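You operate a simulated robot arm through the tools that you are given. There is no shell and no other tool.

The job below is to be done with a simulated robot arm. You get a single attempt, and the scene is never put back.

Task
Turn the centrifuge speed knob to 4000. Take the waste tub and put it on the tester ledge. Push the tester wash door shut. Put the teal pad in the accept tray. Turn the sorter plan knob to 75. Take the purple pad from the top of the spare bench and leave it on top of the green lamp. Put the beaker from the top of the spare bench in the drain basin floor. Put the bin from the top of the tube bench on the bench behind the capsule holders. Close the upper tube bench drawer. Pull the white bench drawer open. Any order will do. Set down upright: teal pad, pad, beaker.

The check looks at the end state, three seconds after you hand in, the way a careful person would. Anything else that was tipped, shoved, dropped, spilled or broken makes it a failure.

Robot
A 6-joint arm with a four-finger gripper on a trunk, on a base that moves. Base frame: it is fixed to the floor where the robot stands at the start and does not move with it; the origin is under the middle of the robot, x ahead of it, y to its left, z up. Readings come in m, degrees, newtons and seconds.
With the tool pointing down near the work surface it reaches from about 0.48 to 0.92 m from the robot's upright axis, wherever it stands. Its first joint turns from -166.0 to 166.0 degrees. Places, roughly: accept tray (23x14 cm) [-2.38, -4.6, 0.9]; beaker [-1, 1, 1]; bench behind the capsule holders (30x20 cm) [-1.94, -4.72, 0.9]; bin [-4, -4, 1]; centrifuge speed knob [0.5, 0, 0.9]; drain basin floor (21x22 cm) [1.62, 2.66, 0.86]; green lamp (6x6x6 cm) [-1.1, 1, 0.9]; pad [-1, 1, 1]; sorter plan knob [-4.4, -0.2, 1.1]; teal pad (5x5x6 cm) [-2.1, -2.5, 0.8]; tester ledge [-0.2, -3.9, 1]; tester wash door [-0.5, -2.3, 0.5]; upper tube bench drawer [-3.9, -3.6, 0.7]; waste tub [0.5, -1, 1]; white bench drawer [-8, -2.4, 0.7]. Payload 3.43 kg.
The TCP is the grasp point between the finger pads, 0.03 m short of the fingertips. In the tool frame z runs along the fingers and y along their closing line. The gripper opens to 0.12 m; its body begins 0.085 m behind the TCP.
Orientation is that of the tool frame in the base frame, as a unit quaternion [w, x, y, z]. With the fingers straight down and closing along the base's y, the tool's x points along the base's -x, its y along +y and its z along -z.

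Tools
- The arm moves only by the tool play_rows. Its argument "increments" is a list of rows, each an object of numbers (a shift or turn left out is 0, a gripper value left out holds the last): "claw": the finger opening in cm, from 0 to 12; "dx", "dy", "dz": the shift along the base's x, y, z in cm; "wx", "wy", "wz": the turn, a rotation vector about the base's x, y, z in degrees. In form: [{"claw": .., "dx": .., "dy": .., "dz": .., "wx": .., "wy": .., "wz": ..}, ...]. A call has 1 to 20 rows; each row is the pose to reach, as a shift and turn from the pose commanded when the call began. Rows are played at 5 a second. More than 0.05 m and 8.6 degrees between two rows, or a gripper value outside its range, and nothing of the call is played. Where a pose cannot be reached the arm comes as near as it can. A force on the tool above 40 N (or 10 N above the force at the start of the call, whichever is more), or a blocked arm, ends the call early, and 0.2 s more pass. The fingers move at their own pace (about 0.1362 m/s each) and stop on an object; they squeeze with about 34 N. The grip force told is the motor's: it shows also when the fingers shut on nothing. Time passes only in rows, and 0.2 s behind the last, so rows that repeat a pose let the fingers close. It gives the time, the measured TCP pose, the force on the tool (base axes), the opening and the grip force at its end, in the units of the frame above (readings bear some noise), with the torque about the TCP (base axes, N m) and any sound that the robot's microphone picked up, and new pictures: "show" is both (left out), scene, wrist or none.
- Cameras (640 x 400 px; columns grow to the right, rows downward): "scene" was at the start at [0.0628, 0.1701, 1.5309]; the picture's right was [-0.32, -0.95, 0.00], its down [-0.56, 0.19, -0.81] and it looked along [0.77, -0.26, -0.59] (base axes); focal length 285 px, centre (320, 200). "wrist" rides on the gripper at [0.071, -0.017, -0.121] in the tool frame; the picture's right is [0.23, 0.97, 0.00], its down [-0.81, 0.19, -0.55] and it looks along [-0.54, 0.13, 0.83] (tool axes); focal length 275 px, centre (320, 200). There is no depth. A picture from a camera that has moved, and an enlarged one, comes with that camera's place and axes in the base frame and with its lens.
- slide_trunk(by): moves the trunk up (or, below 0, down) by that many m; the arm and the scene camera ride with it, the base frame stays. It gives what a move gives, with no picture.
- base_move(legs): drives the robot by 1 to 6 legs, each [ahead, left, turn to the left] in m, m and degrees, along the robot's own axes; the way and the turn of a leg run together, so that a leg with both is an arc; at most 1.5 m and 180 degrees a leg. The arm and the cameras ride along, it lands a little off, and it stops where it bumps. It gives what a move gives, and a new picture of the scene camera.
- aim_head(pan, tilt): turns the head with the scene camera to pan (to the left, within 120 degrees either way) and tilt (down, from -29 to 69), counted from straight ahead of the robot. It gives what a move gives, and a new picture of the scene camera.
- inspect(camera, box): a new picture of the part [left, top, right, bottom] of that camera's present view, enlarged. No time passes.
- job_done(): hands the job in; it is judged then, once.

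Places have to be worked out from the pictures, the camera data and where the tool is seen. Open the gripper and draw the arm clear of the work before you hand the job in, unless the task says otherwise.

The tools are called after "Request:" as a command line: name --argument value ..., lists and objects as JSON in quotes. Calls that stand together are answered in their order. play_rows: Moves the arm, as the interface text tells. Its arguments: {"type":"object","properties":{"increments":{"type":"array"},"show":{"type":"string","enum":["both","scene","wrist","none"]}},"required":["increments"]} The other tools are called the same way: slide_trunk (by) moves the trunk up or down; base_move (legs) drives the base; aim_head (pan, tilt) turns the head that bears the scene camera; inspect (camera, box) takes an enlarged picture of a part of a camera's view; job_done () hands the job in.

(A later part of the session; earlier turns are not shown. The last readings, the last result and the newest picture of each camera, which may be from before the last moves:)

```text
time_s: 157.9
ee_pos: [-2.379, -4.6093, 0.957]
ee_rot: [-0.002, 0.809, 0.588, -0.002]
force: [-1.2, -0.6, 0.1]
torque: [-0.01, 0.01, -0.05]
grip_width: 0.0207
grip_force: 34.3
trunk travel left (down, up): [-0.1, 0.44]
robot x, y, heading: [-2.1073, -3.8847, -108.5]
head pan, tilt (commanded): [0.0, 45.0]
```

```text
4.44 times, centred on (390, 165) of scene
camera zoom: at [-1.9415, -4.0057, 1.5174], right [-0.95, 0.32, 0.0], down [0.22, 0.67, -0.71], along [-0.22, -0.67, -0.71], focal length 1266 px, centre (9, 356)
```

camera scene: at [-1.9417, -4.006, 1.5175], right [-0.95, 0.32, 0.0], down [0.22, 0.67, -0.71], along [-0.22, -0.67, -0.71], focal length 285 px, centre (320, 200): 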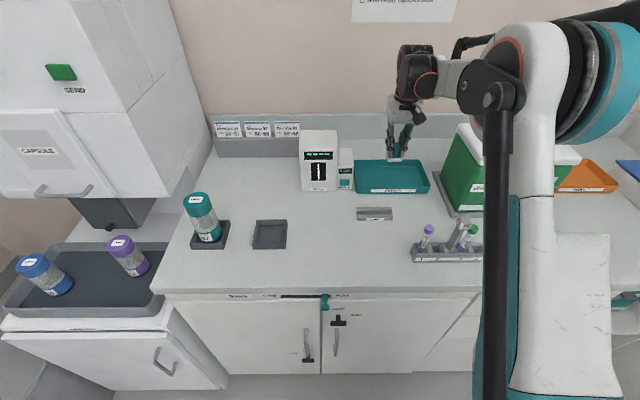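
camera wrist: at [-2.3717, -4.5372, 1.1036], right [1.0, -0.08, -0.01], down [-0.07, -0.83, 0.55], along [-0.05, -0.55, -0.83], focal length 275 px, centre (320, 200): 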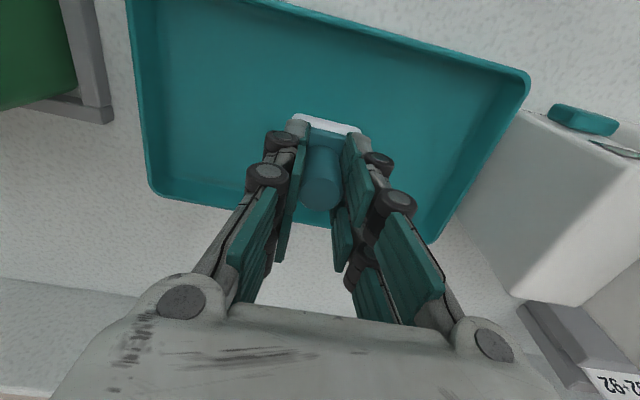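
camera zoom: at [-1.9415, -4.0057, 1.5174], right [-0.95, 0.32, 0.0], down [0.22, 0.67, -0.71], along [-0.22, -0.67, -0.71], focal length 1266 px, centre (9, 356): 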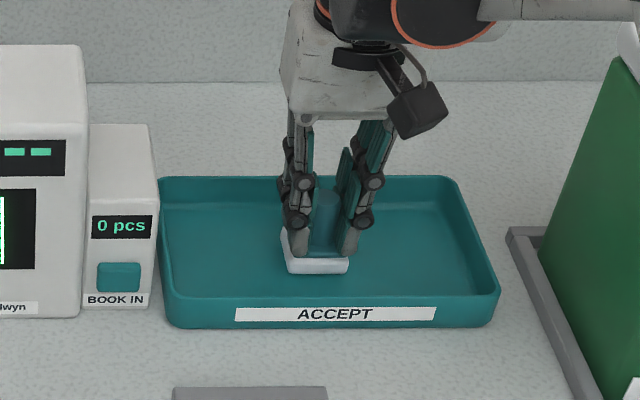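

It looks very near the floor. I keep lowering in 4 mm steps.

Request:
play_rows --increments '[{"dz": -0.2}, {"dz": -0.4}]' --show "none"

Request:
play_rows --increments '[{"dz": -0.2}, {"dz": -0.4}]' --show "none"

```text
time_s: 158.5
ee_pos: [-2.3788, -4.6098, 0.954]
ee_rot: [-0.002, 0.809, 0.588, -0.002]
force: [-1.0, -1.8, 10.8]
torque: [-0.16, -0.19, -0.04]
grip_width: 0.0206
grip_force: 34.3
trunk travel left (down, up): [-0.1, 0.44]
robot x, y, heading: [-2.1108, -3.8829, -108.5]
head pan, tilt (commanded): [0.0, 45.0]
```

```text
time_s: 159.0
ee_pos: [-2.3785, -4.6098, 0.9523]
ee_rot: [-0.001, 0.809, 0.588, -0.003]
force: [0.6, 1.2, 20.6]
torque: [0.23, -0.27, 0.0]
grip_width: 0.0208
grip_force: 34.2
trunk travel left (down, up): [-0.1, 0.44]
robot x, y, heading: [-2.1107, -3.8824, -108.7]
head pan, tilt (commanded): [0.0, 45.0]
stopped in row 2: the force on the tool passed its limit at 44 N (the readings are from after the stop); the commanded pose is now the measured one
```

Contact is made. I ease up slightly, open the fingers and lift away.

Request:
play_rows --increments '[{"dz": 0.15}, {"dz": 0.15, "claw": 3}, {"dz": 0.15, "claw": 5}, {"dz": 0.15, "claw": 6}, {"dz": 3, "claw": 6}, {"dz": 7, "claw": 6}, {"dz": 11.5, "claw": 6}, {"dz": 16, "claw": 6}]' --show "both"

Request:
inspect --camera "scene" --box '[350, 120, 430, 210]'

```text
time_s: 160.8
ee_pos: [-2.3803, -4.6123, 1.1117]
ee_rot: [-0.001, 0.809, 0.588, -0.004]
force: [-1.4, -0.4, 0.6]
torque: [0.01, 0.0, 0.0]
grip_width: 0.0603
grip_force: 0.1
trunk travel left (down, up): [-0.1, 0.44]
robot x, y, heading: [-2.1093, -3.8822, -108.5]
head pan, tilt (commanded): [0.0, 45.0]
camera scene: at [-1.9415, -4.0055, 1.5175], right [-0.95, 0.32, 0.0], down [0.22, 0.67, -0.71], along [-0.22, -0.67, -0.71], focal length 285 px, centre (320, 200)
camera wrist: at [-2.3718, -4.5378, 1.2308], right [1.0, -0.08, -0.01], down [-0.06, -0.83, 0.55], along [-0.05, -0.55, -0.83], focal length 275 px, centre (320, 200)
```

scene: 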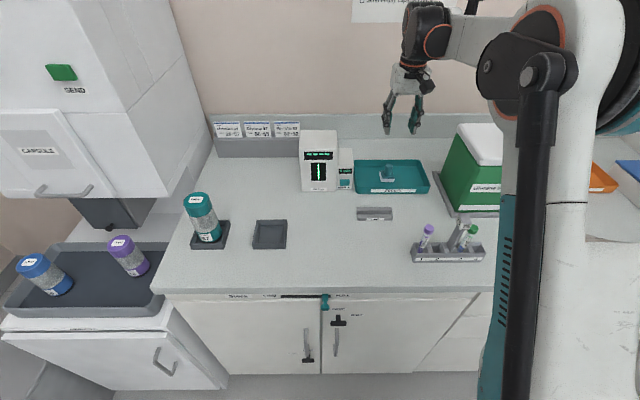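
wrist: 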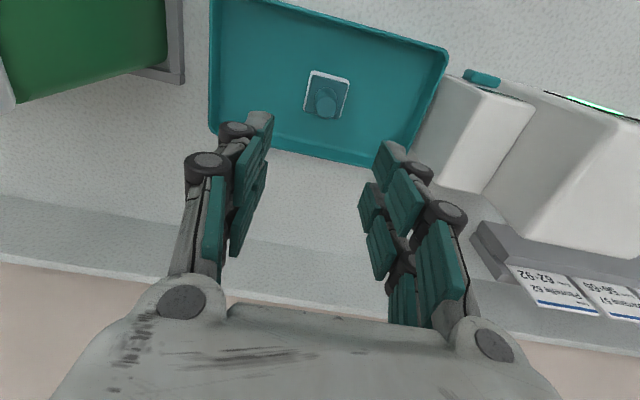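

```text
4.44 times, centred on (390, 165) of scene
camera zoom: at [-1.9415, -4.0055, 1.5175], right [-0.95, 0.32, 0.0], down [0.22, 0.67, -0.71], along [-0.22, -0.67, -0.71], focal length 1266 px, centre (9, 356)
```

zoom: 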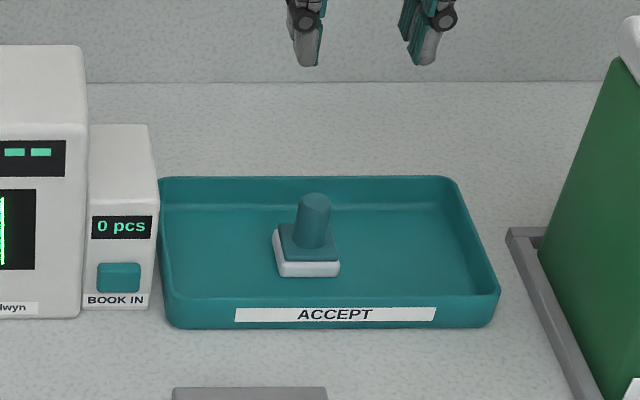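

The teal pad stands upright in the ACCEPT tray. I raise and retract the arm, back away from the bench, and turn right to look along the next aisle toward the tube bench.

Request:
play_rows --increments '[{"dz": 4}, {"dz": 8}, {"dx": 1.3, "dy": 3.8, "dz": 10}, {"dx": 2.6, "dy": 7.6, "dz": 10}, {"dx": 3.9, "dy": 11.4, "dz": 10}, {"dx": 5.2, "dy": 15.2, "dz": 10}, {"dx": 6, "dy": 18, "dz": 10}]' --show "none"

Request:
base_move --legs '[[-0.5, 0, 0], [0, 0, -90]]'

Request:
aim_head --pan 10 --tilt 30

```text
time_s: 162.4
ee_pos: [-2.3178, -4.4301, 1.211]
ee_rot: [-0.001, 0.809, 0.588, -0.003]
force: [-0.4, 0.0, -0.4]
torque: [-0.03, -0.01, 0.0]
grip_width: 0.0601
grip_force: 0.0
trunk travel left (down, up): [-0.1, 0.44]
robot x, y, heading: [-2.1106, -3.8802, -108.3]
head pan, tilt (commanded): [0.0, 45.0]
```

```text
time_s: 169.2
ee_pos: [-2.5006, -3.1983, 1.212]
ee_rot: [-0.003, 0.987, -0.158, -0.001]
force: [-1.3, 0.3, -0.4]
torque: [-0.03, 0.0, -0.01]
grip_width: 0.0601
grip_force: 0.0
trunk travel left (down, up): [-0.1, 0.44]
robot x, y, heading: [-1.9546, -3.4118, 161.3]
head pan, tilt (commanded): [0.0, 45.0]
camera scene: at [-2.0749, -3.5795, 1.5175], right [0.32, 0.95, 0.0], down [0.67, -0.23, -0.71], along [-0.67, 0.23, -0.71], focal length 285 px, centre (320, 200)
```

scene: 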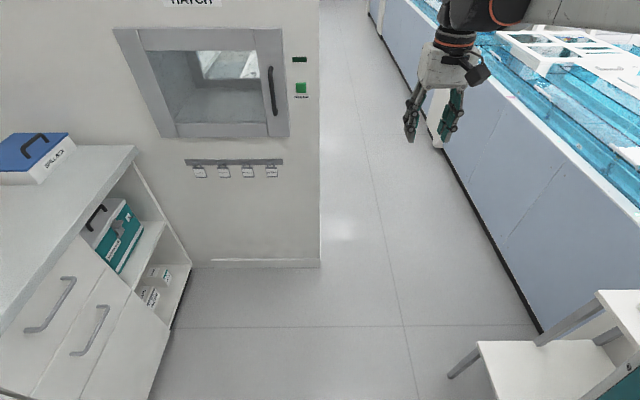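

```text
time_s: 169.9
ee_pos: [-2.5005, -3.1979, 1.2119]
ee_rot: [-0.003, 0.988, -0.158, -0.001]
force: [0.2, 0.3, -0.4]
torque: [0.01, 0.02, 0.0]
grip_width: 0.0601
grip_force: 0.0
trunk travel left (down, up): [-0.1, 0.44]
robot x, y, heading: [-1.9541, -3.4083, 161.4]
head pan, tilt (commanded): [10.0, 30.0]
camera scene: at [-2.0873, -3.5919, 1.54], right [0.15, 0.99, 0.0], down [0.5, -0.07, -0.87], along [-0.86, 0.13, -0.5], focal length 285 px, centre (320, 200)
```

scene: 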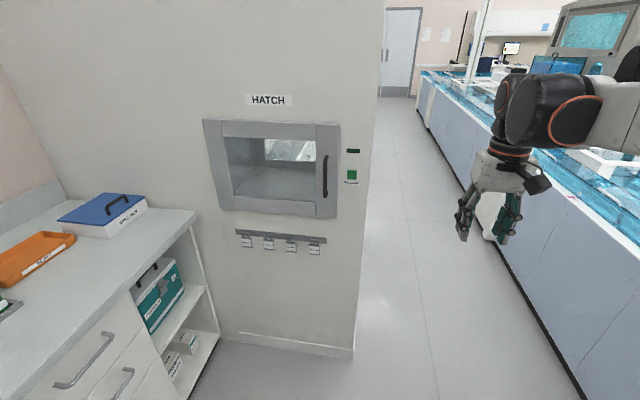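

A wall with a hatch separates this bench from the tube bench; the aisle past it is about 1.1 m wide. I drive through it, first past the step shelf, then centred past the wall's end.

Request:
base_move --legs '[[0, -0.09, 0], [0.7, 0, 0], [0, -0.25, 0], [0.7, 0, 0]]'

Request:
aim_head --pan 60 --tilt 30

```text
time_s: 176.2
ee_pos: [-3.0621, -2.6494, 1.2108]
ee_rot: [-0.003, 0.987, -0.161, -0.001]
force: [0.4, -0.7, 0.1]
torque: [-0.01, 0.01, 0.02]
grip_width: 0.0601
grip_force: 0.1
trunk travel left (down, up): [-0.1, 0.44]
robot x, y, heading: [-2.512, -2.8621, 161.2]
head pan, tilt (commanded): [10.0, 30.0]
stopped in leg 4: the robot was blocked; the commanded pose is now the measured one
camera scene: at [-2.6498, -3.0452, 1.5401], right [0.15, 0.99, 0.0], down [0.49, -0.08, -0.87], along [-0.86, 0.13, -0.5], focal length 285 px, centre (320, 200)
```

scene: 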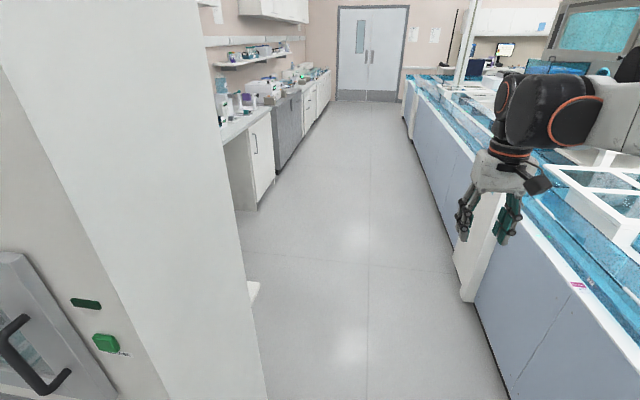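

```text
time_s: 177.4
ee_pos: [-3.0596, -2.6484, 1.2125]
ee_rot: [-0.003, 0.987, -0.161, -0.002]
force: [0.0, 0.8, 0.1]
torque: [0.01, 0.01, -0.01]
grip_width: 0.06
grip_force: 0.1
trunk travel left (down, up): [-0.1, 0.44]
robot x, y, heading: [-2.5149, -2.864, 161.2]
head pan, tilt (commanded): [60.0, 30.0]
camera scene: at [-2.6286, -3.1188, 1.5401], right [-0.66, 0.75, 0.0], down [0.38, 0.33, -0.87], along [-0.65, -0.57, -0.5], focal length 285 px, centre (320, 200)
```

scene: 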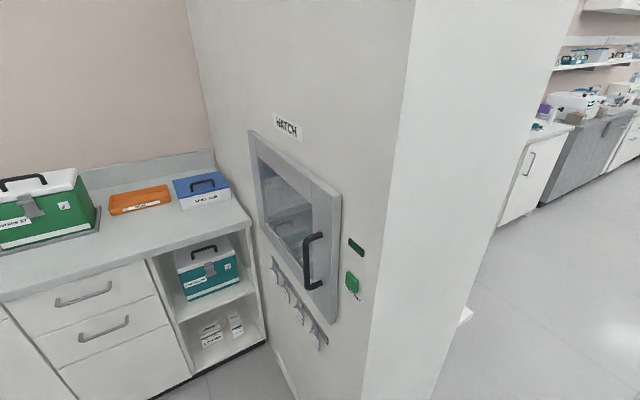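

The base was blocked at the start of the last leg. I look down around the base to see what it touched.

Request:
aim_head --pan 20 --tilt 69

Request:
aim_head --pan -20 --tilt 60

```text
time_s: 178.4
ee_pos: [-3.0613, -2.6494, 1.211]
ee_rot: [-0.002, 0.987, -0.16, -0.001]
force: [0.2, 1.3, 0.2]
torque: [0.03, 0.0, -0.01]
grip_width: 0.0599
grip_force: 0.0
trunk travel left (down, up): [-0.1, 0.44]
robot x, y, heading: [-2.5141, -2.8611, 161.3]
head pan, tilt (commanded): [20.0, 68.8]
camera scene: at [-2.6163, -3.0605, 1.4886], right [-0.02, 1.0, 0.0], down [0.93, 0.02, -0.36], along [-0.36, -0.01, -0.93], focal length 285 px, centre (320, 200)
```

scene: 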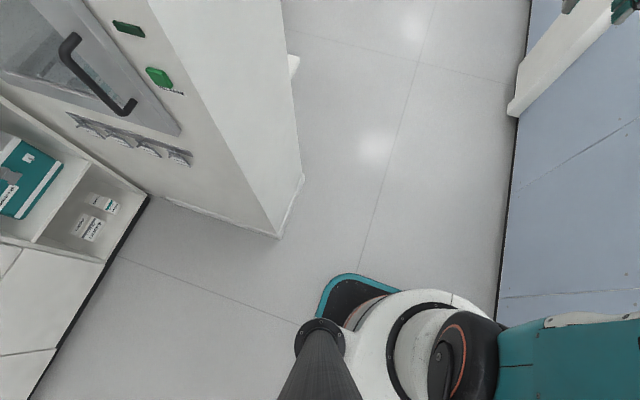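

```text
time_s: 179.5
ee_pos: [-3.0614, -2.6479, 1.2112]
ee_rot: [-0.003, 0.987, -0.16, -0.001]
force: [0.6, -0.1, 0.7]
torque: [-0.02, 0.01, -0.01]
grip_width: 0.06
grip_force: 0.1
trunk travel left (down, up): [-0.1, 0.44]
robot x, y, heading: [-2.5165, -2.8607, 161.4]
head pan, tilt (commanded): [-20.0, 60.0]
camera scene: at [-2.6176, -3.0317, 1.4949], right [0.44, 0.9, 0.0], down [0.8, -0.39, -0.46], along [-0.41, 0.2, -0.89], focal length 285 px, centre (320, 200)
```

scene: 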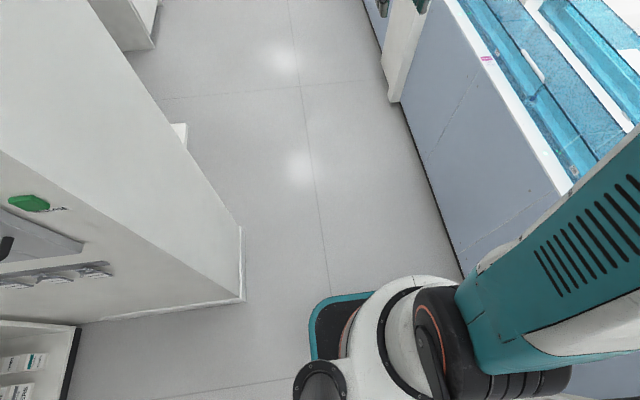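

Nothing obvious touches the base. I retry with a small forward step to see whether it moves.

Request:
base_move --legs '[[0.1, 0, 0]]'

```text
time_s: 180.7
ee_pos: [-3.1566, -2.6179, 1.212]
ee_rot: [-0.003, 0.987, -0.161, -0.002]
force: [-0.2, 1.2, -0.4]
torque: [0.01, -0.01, -0.01]
grip_width: 0.0601
grip_force: 0.2
trunk travel left (down, up): [-0.1, 0.44]
robot x, y, heading: [-2.6077, -2.8287, 160.9]
head pan, tilt (commanded): [-20.0, 60.0]
camera scene: at [-2.7128, -2.9992, 1.4951], right [0.43, 0.9, 0.0], down [0.8, -0.39, -0.46], along [-0.42, 0.2, -0.89], focal length 285 px, centre (320, 200)
```

scene: 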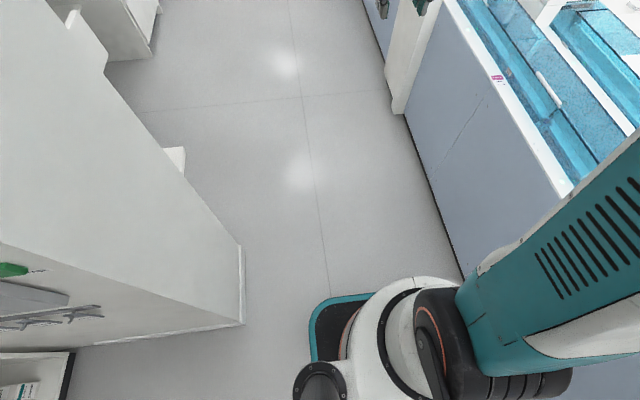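

It moves freely now. I advance 0.45 m and look left around the wall's end toward the tube bench.

Request:
base_move --legs '[[0.45, 0, 0.4]]'

Request:
aim_head --pan 65 --tilt 35

```text
time_s: 183.4
ee_pos: [-3.5829, -2.4763, 1.2113]
ee_rot: [-0.002, 0.988, -0.156, -0.001]
force: [0.1, -0.9, 0.5]
torque: [0.02, -0.05, 0.0]
grip_width: 0.0601
grip_force: 0.1
trunk travel left (down, up): [-0.1, 0.44]
robot x, y, heading: [-3.0304, -2.6864, 161.7]
head pan, tilt (commanded): [-20.0, 60.0]
camera scene: at [-3.1374, -2.856, 1.4954], right [0.43, 0.9, 0.0], down [0.8, -0.38, -0.47], along [-0.42, 0.2, -0.88], focal length 285 px, centre (320, 200)
```

scene: 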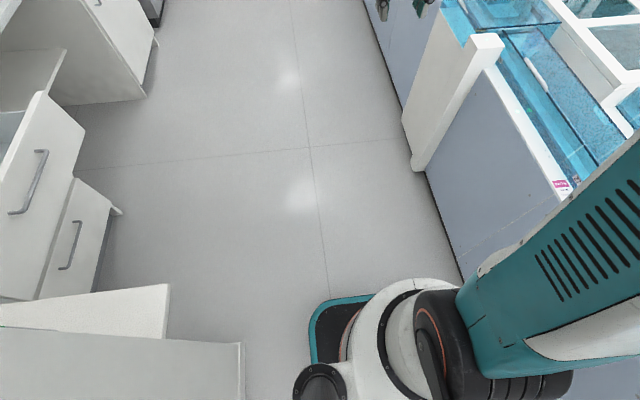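

```text
time_s: 184.9
ee_pos: [-3.5834, -2.4768, 1.212]
ee_rot: [-0.003, 0.988, -0.156, -0.002]
force: [0.0, 0.5, -0.1]
torque: [0.02, 0.01, 0.01]
grip_width: 0.06
grip_force: 0.1
trunk travel left (down, up): [-0.1, 0.44]
robot x, y, heading: [-3.035, -2.6892, 161.4]
head pan, tilt (commanded): [65.0, 35.0]
camera scene: at [-3.14, -2.9473, 1.5323], right [-0.73, 0.69, 0.0], down [0.4, 0.42, -0.82], along [-0.56, -0.59, -0.57], focal length 285 px, centre (320, 200)
```

scene: 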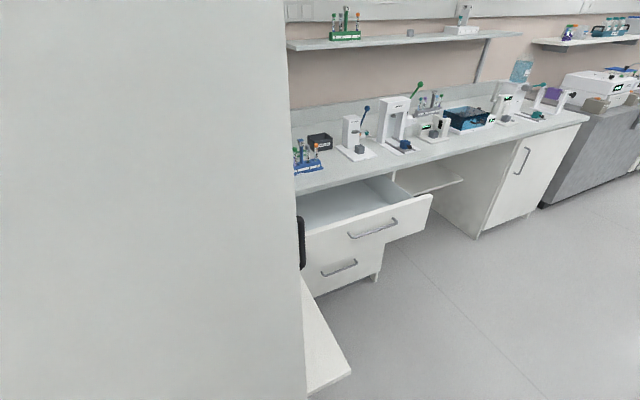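

The tube bench is visible, with its upper drawer pulled open and items on top. I drive 0.5 m further and turn left to face it.

Request:
base_move --legs '[[0.5, 0, 0], [0, 0, 90]]'

Request:
aim_head --pan 5 --tilt 38

```text
time_s: 191.7
ee_pos: [-3.7174, -3.0764, 1.2113]
ee_rot: [-0.001, 0.81, 0.587, -0.003]
force: [0.4, -0.4, -0.7]
torque: [0.0, -0.04, -0.01]
grip_width: 0.0603
grip_force: 0.0
trunk travel left (down, up): [-0.1, 0.44]
robot x, y, heading: [-3.5085, -2.5301, -108.5]
head pan, tilt (commanded): [65.0, 35.0]
camera scene: at [-3.2485, -2.6356, 1.5323], right [-0.69, -0.72, 0.0], down [-0.42, 0.4, -0.82], along [0.59, -0.56, -0.57], focal length 285 px, centre (320, 200)
```

scene: 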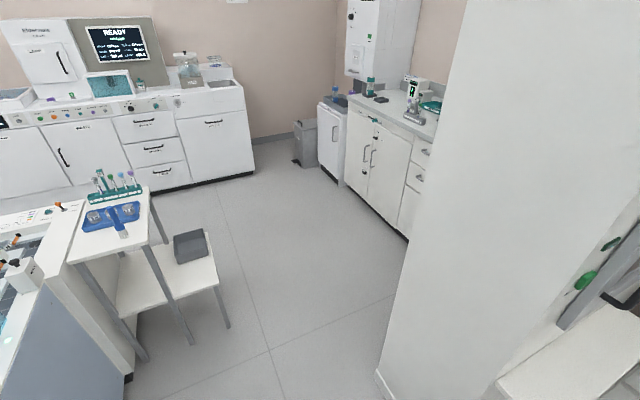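

```text
time_s: 193.0
ee_pos: [-3.7173, -3.0761, 1.2112]
ee_rot: [-0.001, 0.81, 0.586, -0.003]
force: [0.1, -1.1, 0.2]
torque: [-0.01, 0.02, 0.02]
grip_width: 0.06
grip_force: 0.1
trunk travel left (down, up): [-0.1, 0.44]
robot x, y, heading: [-3.5093, -2.5284, -108.4]
head pan, tilt (commanded): [5.0, 38.0]
camera scene: at [-3.3325, -2.6588, 1.5277], right [-0.97, 0.23, 0.0], down [0.14, 0.6, -0.79], along [-0.18, -0.77, -0.62], focal length 285 px, centre (320, 200)
```

scene: 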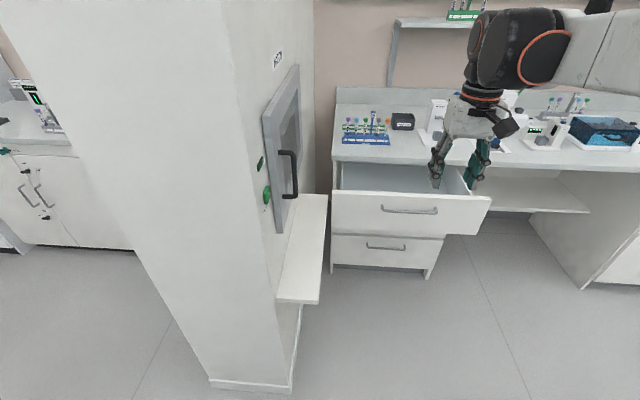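

The tester's screen now says READY, which confirms the wash door is shut, and the step table is undisturbed. Ahead is the tube bench with the upper drawer open and a small black bin at the back, so I zoom in.

Request:
inspect --camera "scene" --box '[320, 80, 520, 280]'

Request:
inspect --camera "scene" --box '[330, 90, 450, 170]'

```text
2.00 times, centred on (420, 180) of scene
camera zoom: at [-3.3325, -2.6588, 1.5277], right [-0.97, 0.23, 0.0], down [0.14, 0.6, -0.79], along [-0.18, -0.77, -0.62], focal length 570 px, centre (120, 240)
```

zoom: 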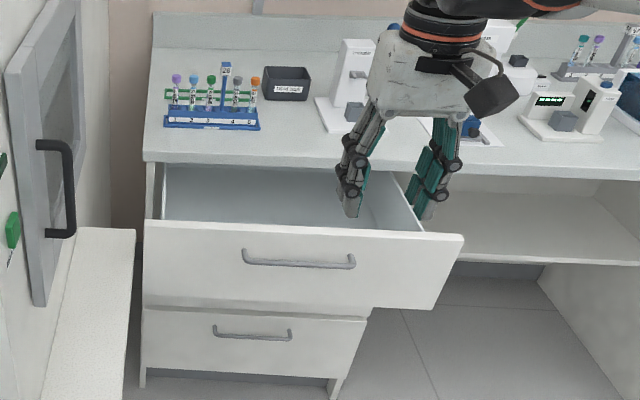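

```text
5.00 times, centred on (390, 130) of scene
camera zoom: at [-3.3325, -2.6588, 1.5277], right [-0.97, 0.23, 0.0], down [0.14, 0.6, -0.79], along [-0.18, -0.77, -0.62], focal length 1424 px, centre (-30, 550)
```

zoom: 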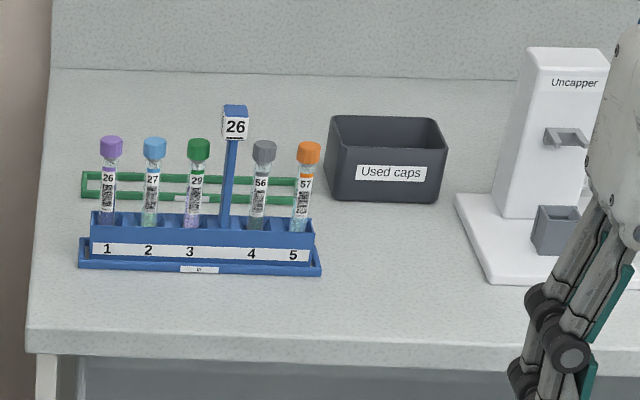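

The bin is the black "Used caps" box at about [-4.08, -3.93], roughly 12×9×5.6 cm. I first close the drawer, so I centre myself on it and move up.

Request:
base_move --legs '[[0, -0.09, 0], [0.33, 0, 0]]'

Request:
aim_head --pan 5 --tilt 50

```text
time_s: 195.9
ee_pos: [-3.9069, -3.3614, 1.2118]
ee_rot: [-0.001, 0.809, 0.588, -0.003]
force: [-0.4, 0.2, -0.2]
torque: [-0.01, -0.01, -0.03]
grip_width: 0.06
grip_force: 0.0
trunk travel left (down, up): [-0.1, 0.44]
robot x, y, heading: [-3.6992, -2.8074, -108.4]
head pan, tilt (commanded): [5.0, 38.0]
camera scene: at [-3.5227, -2.9437, 1.5277], right [-0.97, 0.23, 0.0], down [0.14, 0.6, -0.79], along [-0.18, -0.77, -0.62], focal length 285 px, centre (320, 200)
```

scene: 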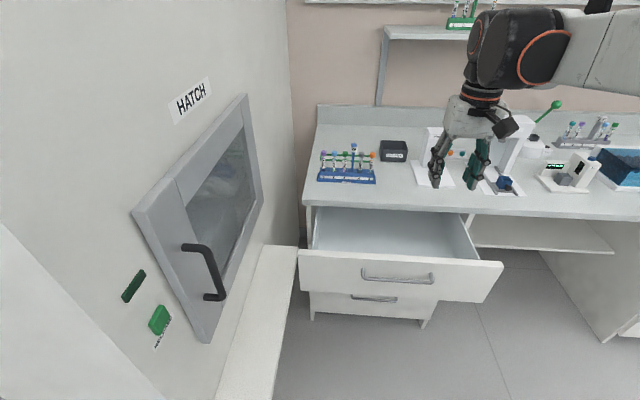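

```text
time_s: 196.6
ee_pos: [-3.9075, -3.3613, 1.2112]
ee_rot: [-0.001, 0.808, 0.589, -0.003]
force: [1.3, 0.1, -0.1]
torque: [-0.03, -0.04, 0.01]
grip_width: 0.0605
grip_force: 0.1
trunk travel left (down, up): [-0.1, 0.44]
robot x, y, heading: [-3.6967, -2.8169, -108.3]
head pan, tilt (commanded): [5.0, 50.0]
camera scene: at [-3.5205, -2.9344, 1.5106], right [-0.97, 0.23, 0.0], down [0.18, 0.74, -0.64], along [-0.15, -0.63, -0.77], focal length 285 px, centre (320, 200)
```

scene: 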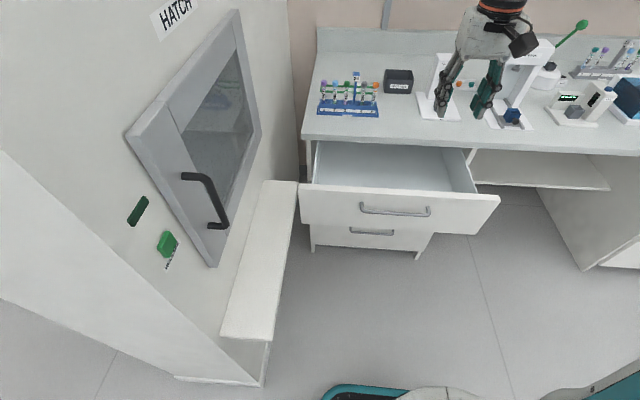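

The drawer front is at -4.544 in room depth, with its top at z = 0.83, the handle at z ≈ 0.76, and about 15 cm open. I back up 6 cm, close the fingers and lower the hand in front of the handle.

Request:
base_move --legs '[[-0.06, 0.02, 0]]'

Request:
play_rows --increments '[{"claw": 0, "dz": -4}, {"dz": -8.5}, {"dz": -13}, {"dz": -17.5}, {"dz": -22}, {"dz": -26.5}, {"dz": -31}, {"dz": -35.5}, {"dz": -40}, {"dz": -44}, {"dz": -47}, {"dz": -47}]' --show "both"

```text
time_s: 197.6
ee_pos: [-3.8675, -3.309, 1.212]
ee_rot: [-0.001, 0.809, 0.588, -0.003]
force: [1.2, 0.2, -0.3]
torque: [-0.03, 0.04, -0.02]
grip_width: 0.0598
grip_force: 0.1
trunk travel left (down, up): [-0.1, 0.44]
robot x, y, heading: [-3.6594, -2.7636, -108.3]
head pan, tilt (commanded): [5.0, 50.0]
camera scene: at [-3.4818, -2.8822, 1.5106], right [-0.97, 0.23, 0.0], down [0.18, 0.74, -0.64], along [-0.15, -0.63, -0.77], focal length 285 px, centre (320, 200)
```

scene: 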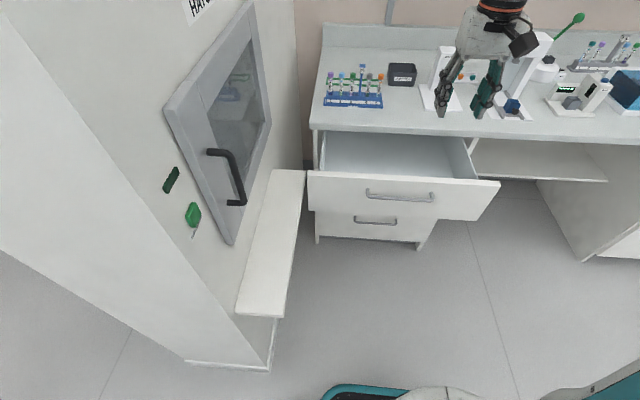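

```text
time_s: 200.2
ee_pos: [-3.8682, -3.3098, 0.7409]
ee_rot: [0.0, 0.809, 0.588, -0.003]
force: [-0.3, -0.1, -0.3]
torque: [0.0, 0.0, -0.02]
grip_width: 0.0
grip_force: 33.2
trunk travel left (down, up): [-0.1, 0.44]
robot x, y, heading: [-3.6601, -2.7626, -108.4]
head pan, tilt (commanded): [5.0, 50.0]
camera scene: at [-3.4823, -2.8831, 1.5106], right [-0.97, 0.23, 0.0], down [0.18, 0.75, -0.64], along [-0.15, -0.62, -0.77], focal length 285 px, centre (320, 200)
camera wrist: at [-3.8606, -3.237, 0.8602], right [1.0, -0.08, -0.01], down [-0.06, -0.83, 0.55], along [-0.05, -0.55, -0.83], focal length 275 px, centre (320, 200)
```

scene: 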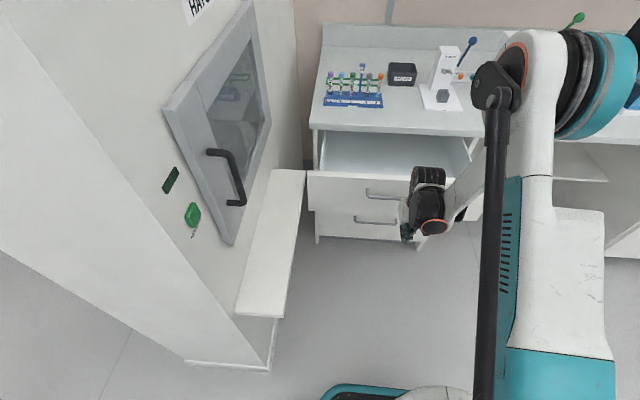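
wrist: 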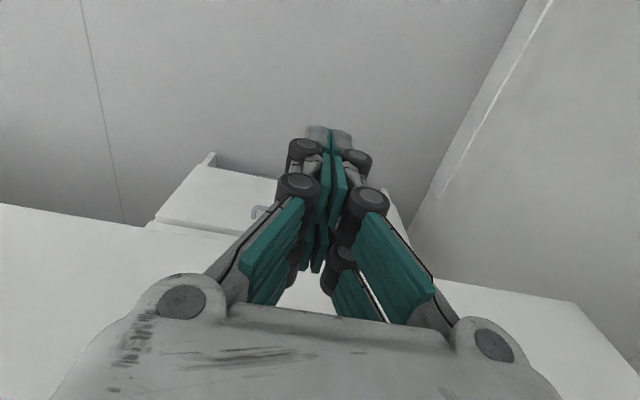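

I push straight toward the bench in small steps. The gap to the handle is about 9 cm, then the drawer should travel about 15 cm.

Request:
play_rows --increments '[{"dx": -1, "dy": -2.9}, {"dx": -2, "dy": -5.8}, {"dx": -2.9, "dy": -8.6}, {"dx": -3.7, "dy": -11}, {"dx": -4.4, "dy": -13.2}, {"dx": -5.1, "dy": -15.2}]' --show "scene"

```text
time_s: 201.6
ee_pos: [-3.92, -3.4618, 0.7416]
ee_rot: [-0.001, 0.809, 0.588, -0.003]
force: [-0.2, -0.3, -0.5]
torque: [0.02, 0.0, 0.0]
grip_width: 0.0
grip_force: 33.7
trunk travel left (down, up): [-0.1, 0.44]
robot x, y, heading: [-3.6581, -2.7613, -108.5]
head pan, tilt (commanded): [5.0, 50.0]
camera scene: at [-3.4822, -2.8829, 1.5105], right [-0.97, 0.23, 0.0], down [0.18, 0.75, -0.64], along [-0.15, -0.62, -0.77], focal length 285 px, centre (320, 200)
```

scene: 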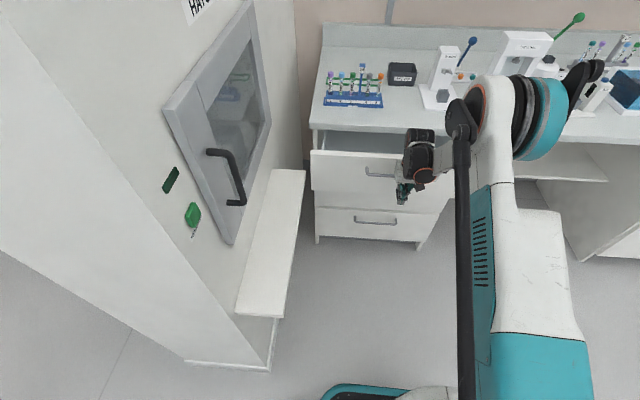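

The drawer slides in with almost no resistance and is nearly closed. I push on another 8 cm with the guard.

Request:
play_rows --increments '[{"dx": -0.7, "dy": -2}, {"dx": -1.3, "dy": -4}, {"dx": -1.9, "dy": -5.6}, {"dx": -2.3, "dy": -7}, {"dx": -2.6, "dy": -8}]' --show "scene"

Request:
inspect --camera "scene" --box '[290, 110, 450, 250]'

```text
time_s: 202.8
ee_pos: [-3.9454, -3.5414, 0.7406]
ee_rot: [0.0, 0.809, 0.587, -0.003]
force: [1.0, -0.4, -0.1]
torque: [0.0, 0.0, 0.01]
grip_width: 0.0001
grip_force: 33.1
trunk travel left (down, up): [-0.1, 0.44]
robot x, y, heading: [-3.6598, -2.7597, -108.5]
head pan, tilt (commanded): [5.0, 50.0]
camera scene: at [-3.4822, -2.8829, 1.5105], right [-0.97, 0.23, 0.0], down [0.18, 0.75, -0.64], along [-0.15, -0.62, -0.77], focal length 285 px, centre (320, 200)
```

scene: 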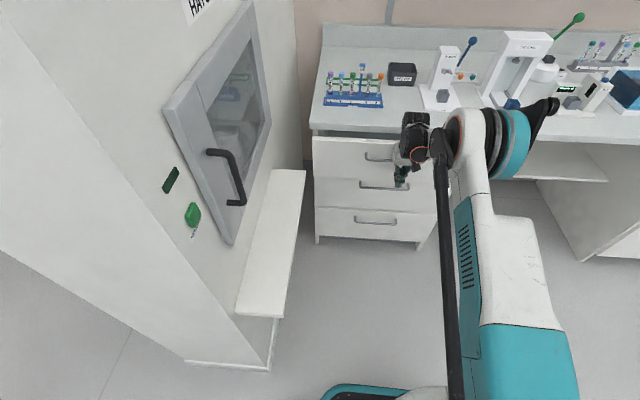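

```text
2.86 times, centred on (370, 180) of scene
camera zoom: at [-3.4822, -2.8829, 1.5105], right [-0.97, 0.23, 0.0], down [0.18, 0.75, -0.64], along [-0.15, -0.62, -0.77], focal length 814 px, centre (177, 257)
```

zoom: 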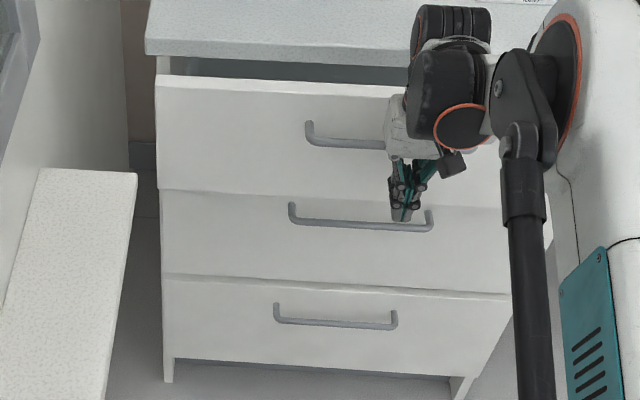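

Three to four centimetres of the upper drawer still show. I continue in small steps, watching for the wrist nearing the bench edge.

Request:
play_rows --increments '[{"dx": -0.3, "dy": -1}, {"dx": -0.65, "dy": -2}, {"dx": -1, "dy": -3}]' --show "none"

Request:
inspect --camera "scene" --box '[290, 110, 450, 250]'

```text
time_s: 203.6
ee_pos: [-3.9546, -3.5719, 0.7405]
ee_rot: [-0.001, 0.808, 0.589, -0.003]
force: [-0.6, 0.4, -0.5]
torque: [-0.01, 0.01, -0.03]
grip_width: 0.0
grip_force: 33.4
trunk travel left (down, up): [-0.1, 0.44]
robot x, y, heading: [-3.6617, -2.7594, -108.4]
head pan, tilt (commanded): [5.0, 50.0]
```

```text
2.86 times, centred on (370, 180) of scene
camera zoom: at [-3.4822, -2.883, 1.5105], right [-0.97, 0.23, 0.0], down [0.18, 0.75, -0.64], along [-0.15, -0.62, -0.77], focal length 814 px, centre (177, 257)
```

zoom: 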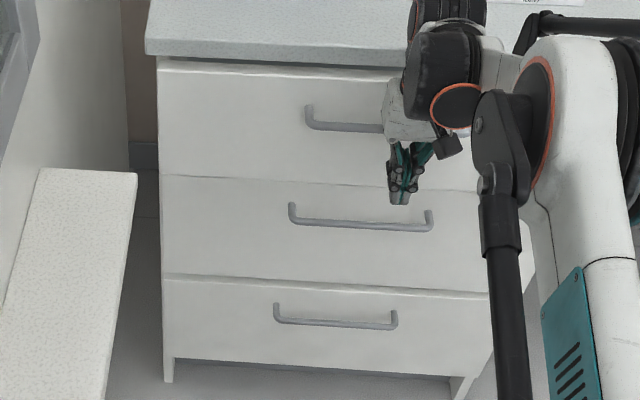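

The upper drawer looks flush with the others. I press a bit more to feel its stop.

Request:
play_rows --increments '[{"dx": -0.25, "dy": -0.7}, {"dx": -0.5, "dy": -1.4}, {"dx": -0.7, "dy": -2}]' --show "none"

Request:
inspect --camera "scene" --box '[290, 110, 450, 250]'

```text
time_s: 204.4
ee_pos: [-3.9623, -3.5898, 0.741]
ee_rot: [-0.002, 0.809, 0.588, -0.002]
force: [8.1, 26.9, -10.4]
torque: [-2.88, 1.13, 0.47]
grip_width: 0.0003
grip_force: 33.5
trunk travel left (down, up): [-0.1, 0.44]
robot x, y, heading: [-3.6592, -2.758, -108.8]
head pan, tilt (commanded): [5.0, 50.0]
```

```text
2.86 times, centred on (370, 180) of scene
camera zoom: at [-3.4817, -2.8813, 1.5104], right [-0.97, 0.23, 0.0], down [0.18, 0.74, -0.64], along [-0.15, -0.63, -0.77], focal length 814 px, centre (177, 257)
```

zoom: 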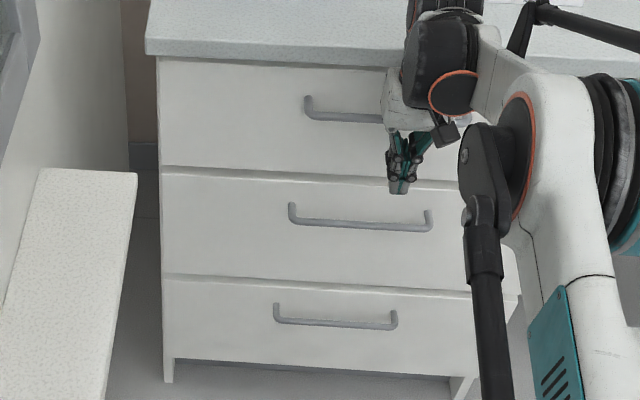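

The drawer is flush and its stop gave a firm 28 N. I retract the hand and raise it well clear of the bench.

Request:
play_rows --increments '[{"dx": 1, "dy": 3}, {"dx": 2.4, "dy": 7}, {"dx": 4, "dy": 11.5}, {"dx": 5.6, "dy": 16, "dz": 1}, {"dx": 6, "dy": 17, "dz": 5}, {"dx": 6, "dy": 17, "dz": 10}, {"dx": 6, "dy": 17, "dz": 15}, {"dx": 6, "dy": 17, "dz": 20}, {"dx": 6, "dy": 17, "dz": 25}, {"dx": 6, "dy": 17, "dz": 30}, {"dx": 6, "dy": 17, "dz": 35}, {"dx": 6, "dy": 17, "dz": 40}, {"dx": 6, "dy": 17, "dz": 45}, {"dx": 6, "dy": 17, "dz": 47}]' --show "scene"

Request:
inspect --camera "scene" --box '[290, 60, 490, 250]'

```text
time_s: 207.4
ee_pos: [-3.9035, -3.4211, 1.2128]
ee_rot: [0.0, 0.809, 0.588, -0.003]
force: [-0.5, 0.8, -0.1]
torque: [-0.01, 0.0, -0.02]
grip_width: 0.0001
grip_force: 32.7
trunk travel left (down, up): [-0.1, 0.44]
robot x, y, heading: [-3.6603, -2.76, -108.1]
head pan, tilt (commanded): [5.0, 50.0]
camera scene: at [-3.4821, -2.8826, 1.5105], right [-0.97, 0.23, 0.0], down [0.18, 0.75, -0.64], along [-0.15, -0.63, -0.77], focal length 285 px, centre (320, 200)
```

scene: 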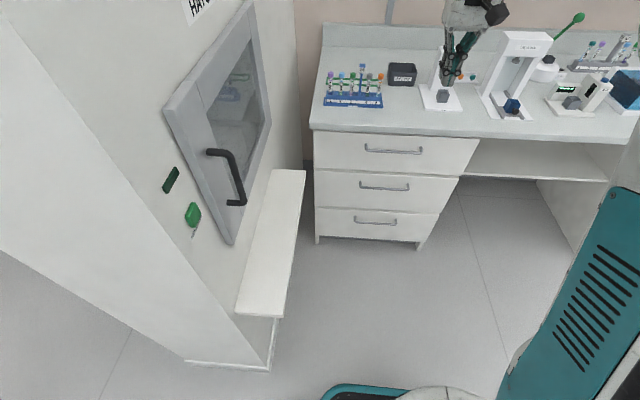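

```text
2.11 times, centred on (390, 155) of scene
camera zoom: at [-3.4821, -2.8826, 1.5105], right [-0.97, 0.23, 0.0], down [0.18, 0.75, -0.64], along [-0.15, -0.63, -0.77], focal length 600 px, centre (173, 295)
```

zoom: 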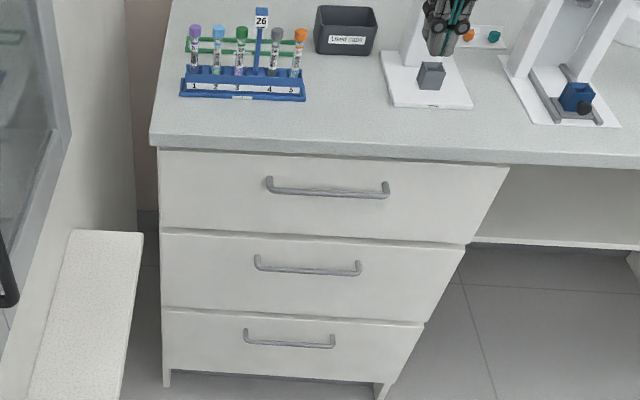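

The upper drawer is closed. Now the bin: I drive forward 0.5 m so it's within reach.

Request:
base_move --legs '[[0.5, 0, -0.3]]'

Request:
inspect --camera "wrist" --box '[0, 0, 640, 400]'

```text
time_s: 210.3
ee_pos: [-4.062, -3.8931, 1.2129]
ee_rot: [-0.001, 0.809, 0.587, -0.003]
force: [0.7, 0.0, 0.3]
torque: [0.01, 0.02, 0.0]
grip_width: 0.0
grip_force: 33.7
trunk travel left (down, up): [-0.1, 0.44]
robot x, y, heading: [-3.8156, -3.2297, -108.9]
head pan, tilt (commanded): [5.0, 50.0]
camera scene: at [-3.6404, -3.3553, 1.5105], right [-0.97, 0.23, 0.0], down [0.18, 0.74, -0.64], along [-0.15, -0.62, -0.77], focal length 285 px, centre (320, 200)
```

scene: 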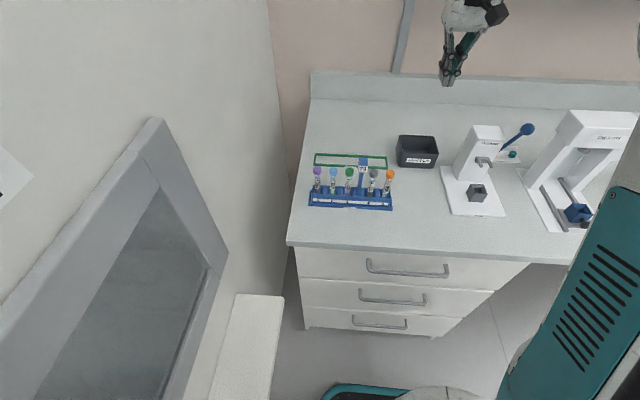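

```text
1.00 times, centred on (320, 200) of wrist (not enlarged: the box is as wide or as high as the picture)
camera zoom: at [-4.055, -3.8198, 1.3316], right [1.0, -0.08, -0.01], down [-0.07, -0.83, 0.55], along [-0.05, -0.55, -0.83], focal length 275 px, centre (320, 200)
```

zoom: 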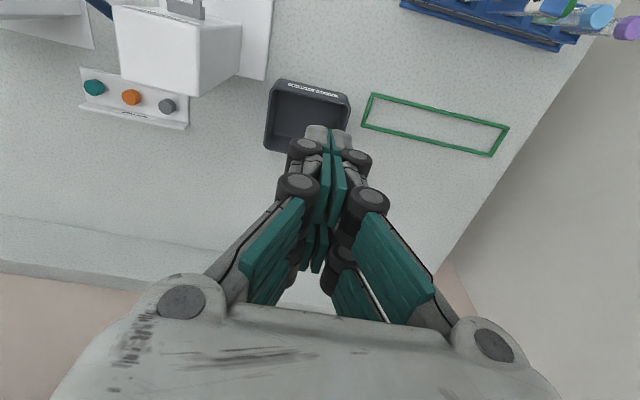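

The bin sits right under the hand and appears empty. I zoom in to measure it.

Request:
inspect --camera "wrist" --box '[220, 50, 420, 175]'

Request:
inspect --camera "scene" --box '[300, 100, 540, 240]'

```text
3.20 times, centred on (320, 112) of wrist
camera zoom: at [-4.055, -3.8198, 1.3316], right [1.0, -0.08, -0.01], down [-0.07, -0.83, 0.55], along [-0.05, -0.55, -0.83], focal length 881 px, centre (320, 480)
```

zoom: 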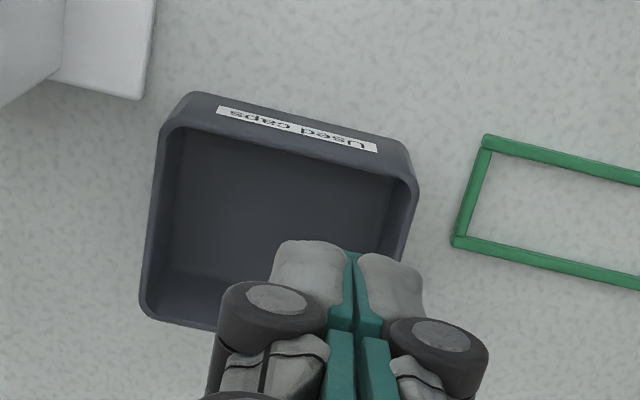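

```text
2.67 times, centred on (420, 170) of scene
camera zoom: at [-3.6404, -3.3553, 1.5105], right [-0.97, 0.23, 0.0], down [0.18, 0.74, -0.64], along [-0.15, -0.62, -0.77], focal length 760 px, centre (53, 280)
```

zoom: 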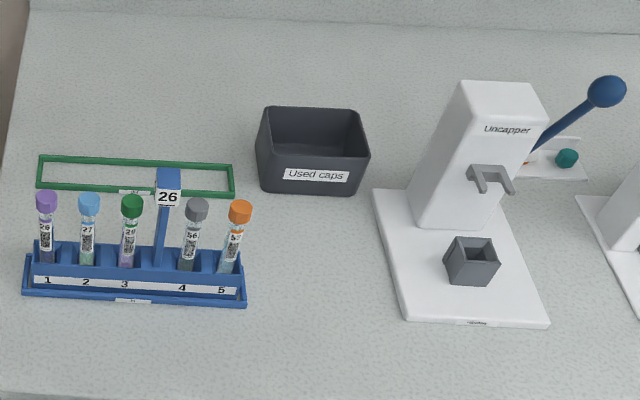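

The empty bin measures about 10 × 8 cm at the rim and is centred at [-4.088, -3.950], aligned with the room. I rotate the hand 90° so it grips front-to-back, open it to 11 cm and hover over the bin.

Request:
play_rows --increments '[{"claw": 11, "wz": -8.2, "dx": -0.3, "dy": -0.6}, {"wz": -16.4, "dx": -0.6, "dy": -1.2}, {"wz": -24.6, "dx": -0.9, "dy": -1.8}, {"wz": -32.8, "dx": -1.2, "dy": -2.4}, {"wz": -41, "dx": -1.5, "dy": -3}, {"wz": -49.2, "dx": -1.8, "dy": -3.6}, {"wz": -57.4, "dx": -2.1, "dy": -4.4}, {"wz": -65.6, "dx": -2.4, "dy": -5.1}, {"wz": -73.8, "dx": -2.6, "dy": -5.7}, {"wz": -82, "dx": -2.6, "dy": -5.7, "dz": -3}, {"wz": -90, "dx": -2.6, "dy": -5.7, "dz": -7}, {"wz": -90, "dx": -2.6, "dy": -5.7, "dz": -11}, {"wz": -90, "dx": -2.6, "dy": -5.7, "dz": -13}, {"wz": -90, "dx": -2.6, "dy": -5.7, "dz": -13}]'

Request:
inspect --camera "scene" --box '[340, 60, 540, 220]'

```text
time_s: 213.3
ee_pos: [-4.0884, -3.9498, 1.0822]
ee_rot: [-0.003, 0.987, -0.158, -0.001]
force: [-0.5, 0.1, -0.2]
torque: [-0.01, 0.0, 0.01]
grip_width: 0.1102
grip_force: 0.0
trunk travel left (down, up): [-0.1, 0.44]
robot x, y, heading: [-3.8138, -3.2317, -108.8]
head pan, tilt (commanded): [5.0, 50.0]
camera scene: at [-3.6403, -3.3553, 1.5106], right [-0.97, 0.23, 0.0], down [0.18, 0.74, -0.64], along [-0.15, -0.62, -0.77], focal length 285 px, centre (320, 200)
camera wrist: at [-4.0141, -3.9568, 1.2016], right [-0.08, -1.0, -0.01], down [-0.83, 0.07, 0.55], along [-0.55, 0.05, -0.83], focal length 275 px, centre (320, 200)
```

scene: 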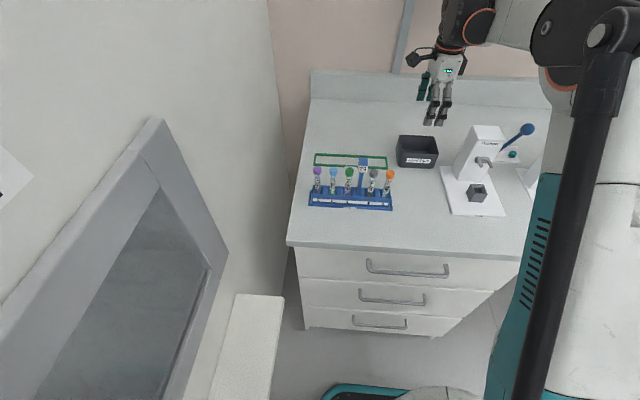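
wrist: 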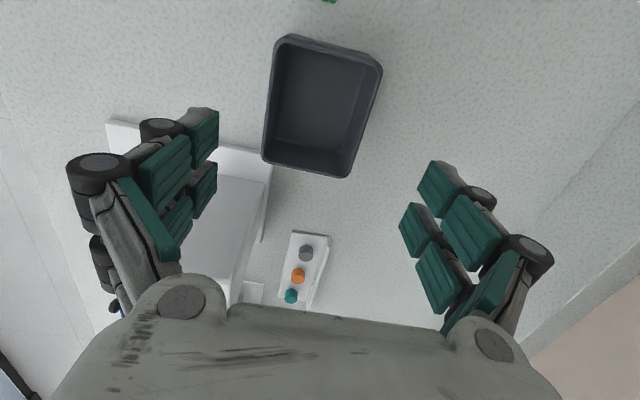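

```text
2.50 times, centred on (440, 140) of scene
camera zoom: at [-3.6403, -3.3553, 1.5106], right [-0.97, 0.23, 0.0], down [0.18, 0.74, -0.64], along [-0.15, -0.62, -0.77], focal length 712 px, centre (20, 350)
```

zoom: 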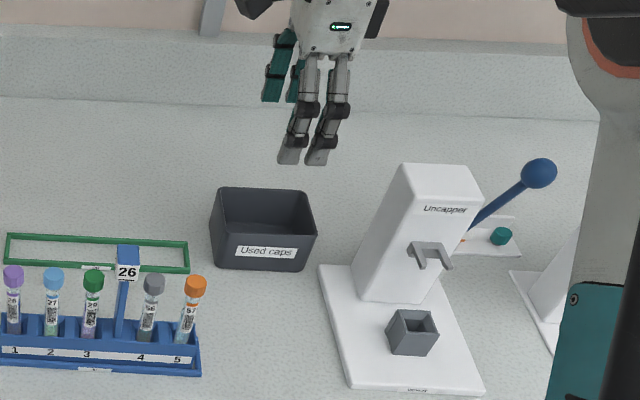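

The bin is centred between the open fingers. I lower and close on it front-to-back.

Request:
play_rows --increments '[{"dx": 0.4, "dz": -4}, {"dx": 0.5, "dz": -8}, {"dx": 0.5, "dz": -12}, {"dx": 0.5, "dz": -13.7}, {"dx": 0.5, "dz": -13.7, "claw": 9}, {"dx": 0.5, "dz": -13.7, "claw": 7.5}, {"dx": 0.5, "dz": -13.7, "claw": 7}, {"dx": 0.5, "dz": -13.7, "claw": 7}]'

Request:
inspect --camera "scene" --box '[340, 60, 540, 220]'

```text
time_s: 215.1
ee_pos: [-4.0839, -3.95, 0.9441]
ee_rot: [-0.003, 0.988, -0.157, -0.001]
force: [0.2, -0.2, -0.5]
torque: [0.02, -0.04, -0.02]
grip_width: 0.0897
grip_force: 34.1
trunk travel left (down, up): [-0.1, 0.44]
robot x, y, heading: [-3.8206, -3.2361, -108.6]
head pan, tilt (commanded): [5.0, 50.0]
camera scene: at [-3.6404, -3.3553, 1.5105], right [-0.97, 0.23, 0.0], down [0.18, 0.74, -0.64], along [-0.15, -0.62, -0.77], focal length 285 px, centre (320, 200)
camera wrist: at [-4.0091, -3.9572, 1.0642], right [-0.08, -1.0, -0.01], down [-0.83, 0.07, 0.55], along [-0.55, 0.05, -0.83], focal length 275 px, centre (320, 200)
```

scene: 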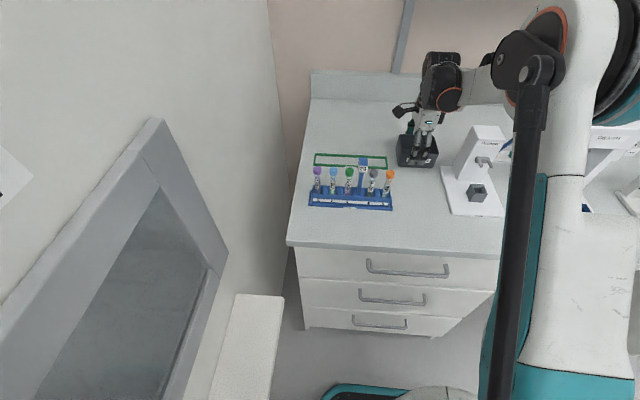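
wrist: 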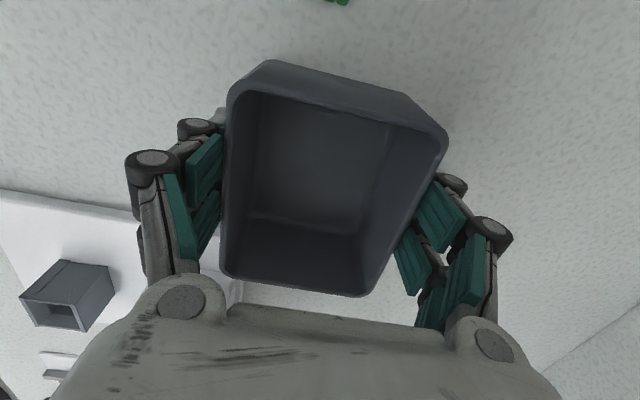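

```text
2.50 times, centred on (440, 140) of scene
camera zoom: at [-3.6404, -3.3553, 1.5105], right [-0.97, 0.23, 0.0], down [0.18, 0.74, -0.64], along [-0.15, -0.62, -0.77], focal length 712 px, centre (20, 350)
```

zoom: 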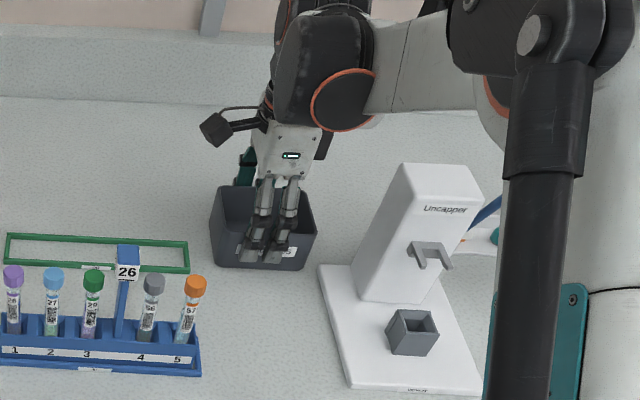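

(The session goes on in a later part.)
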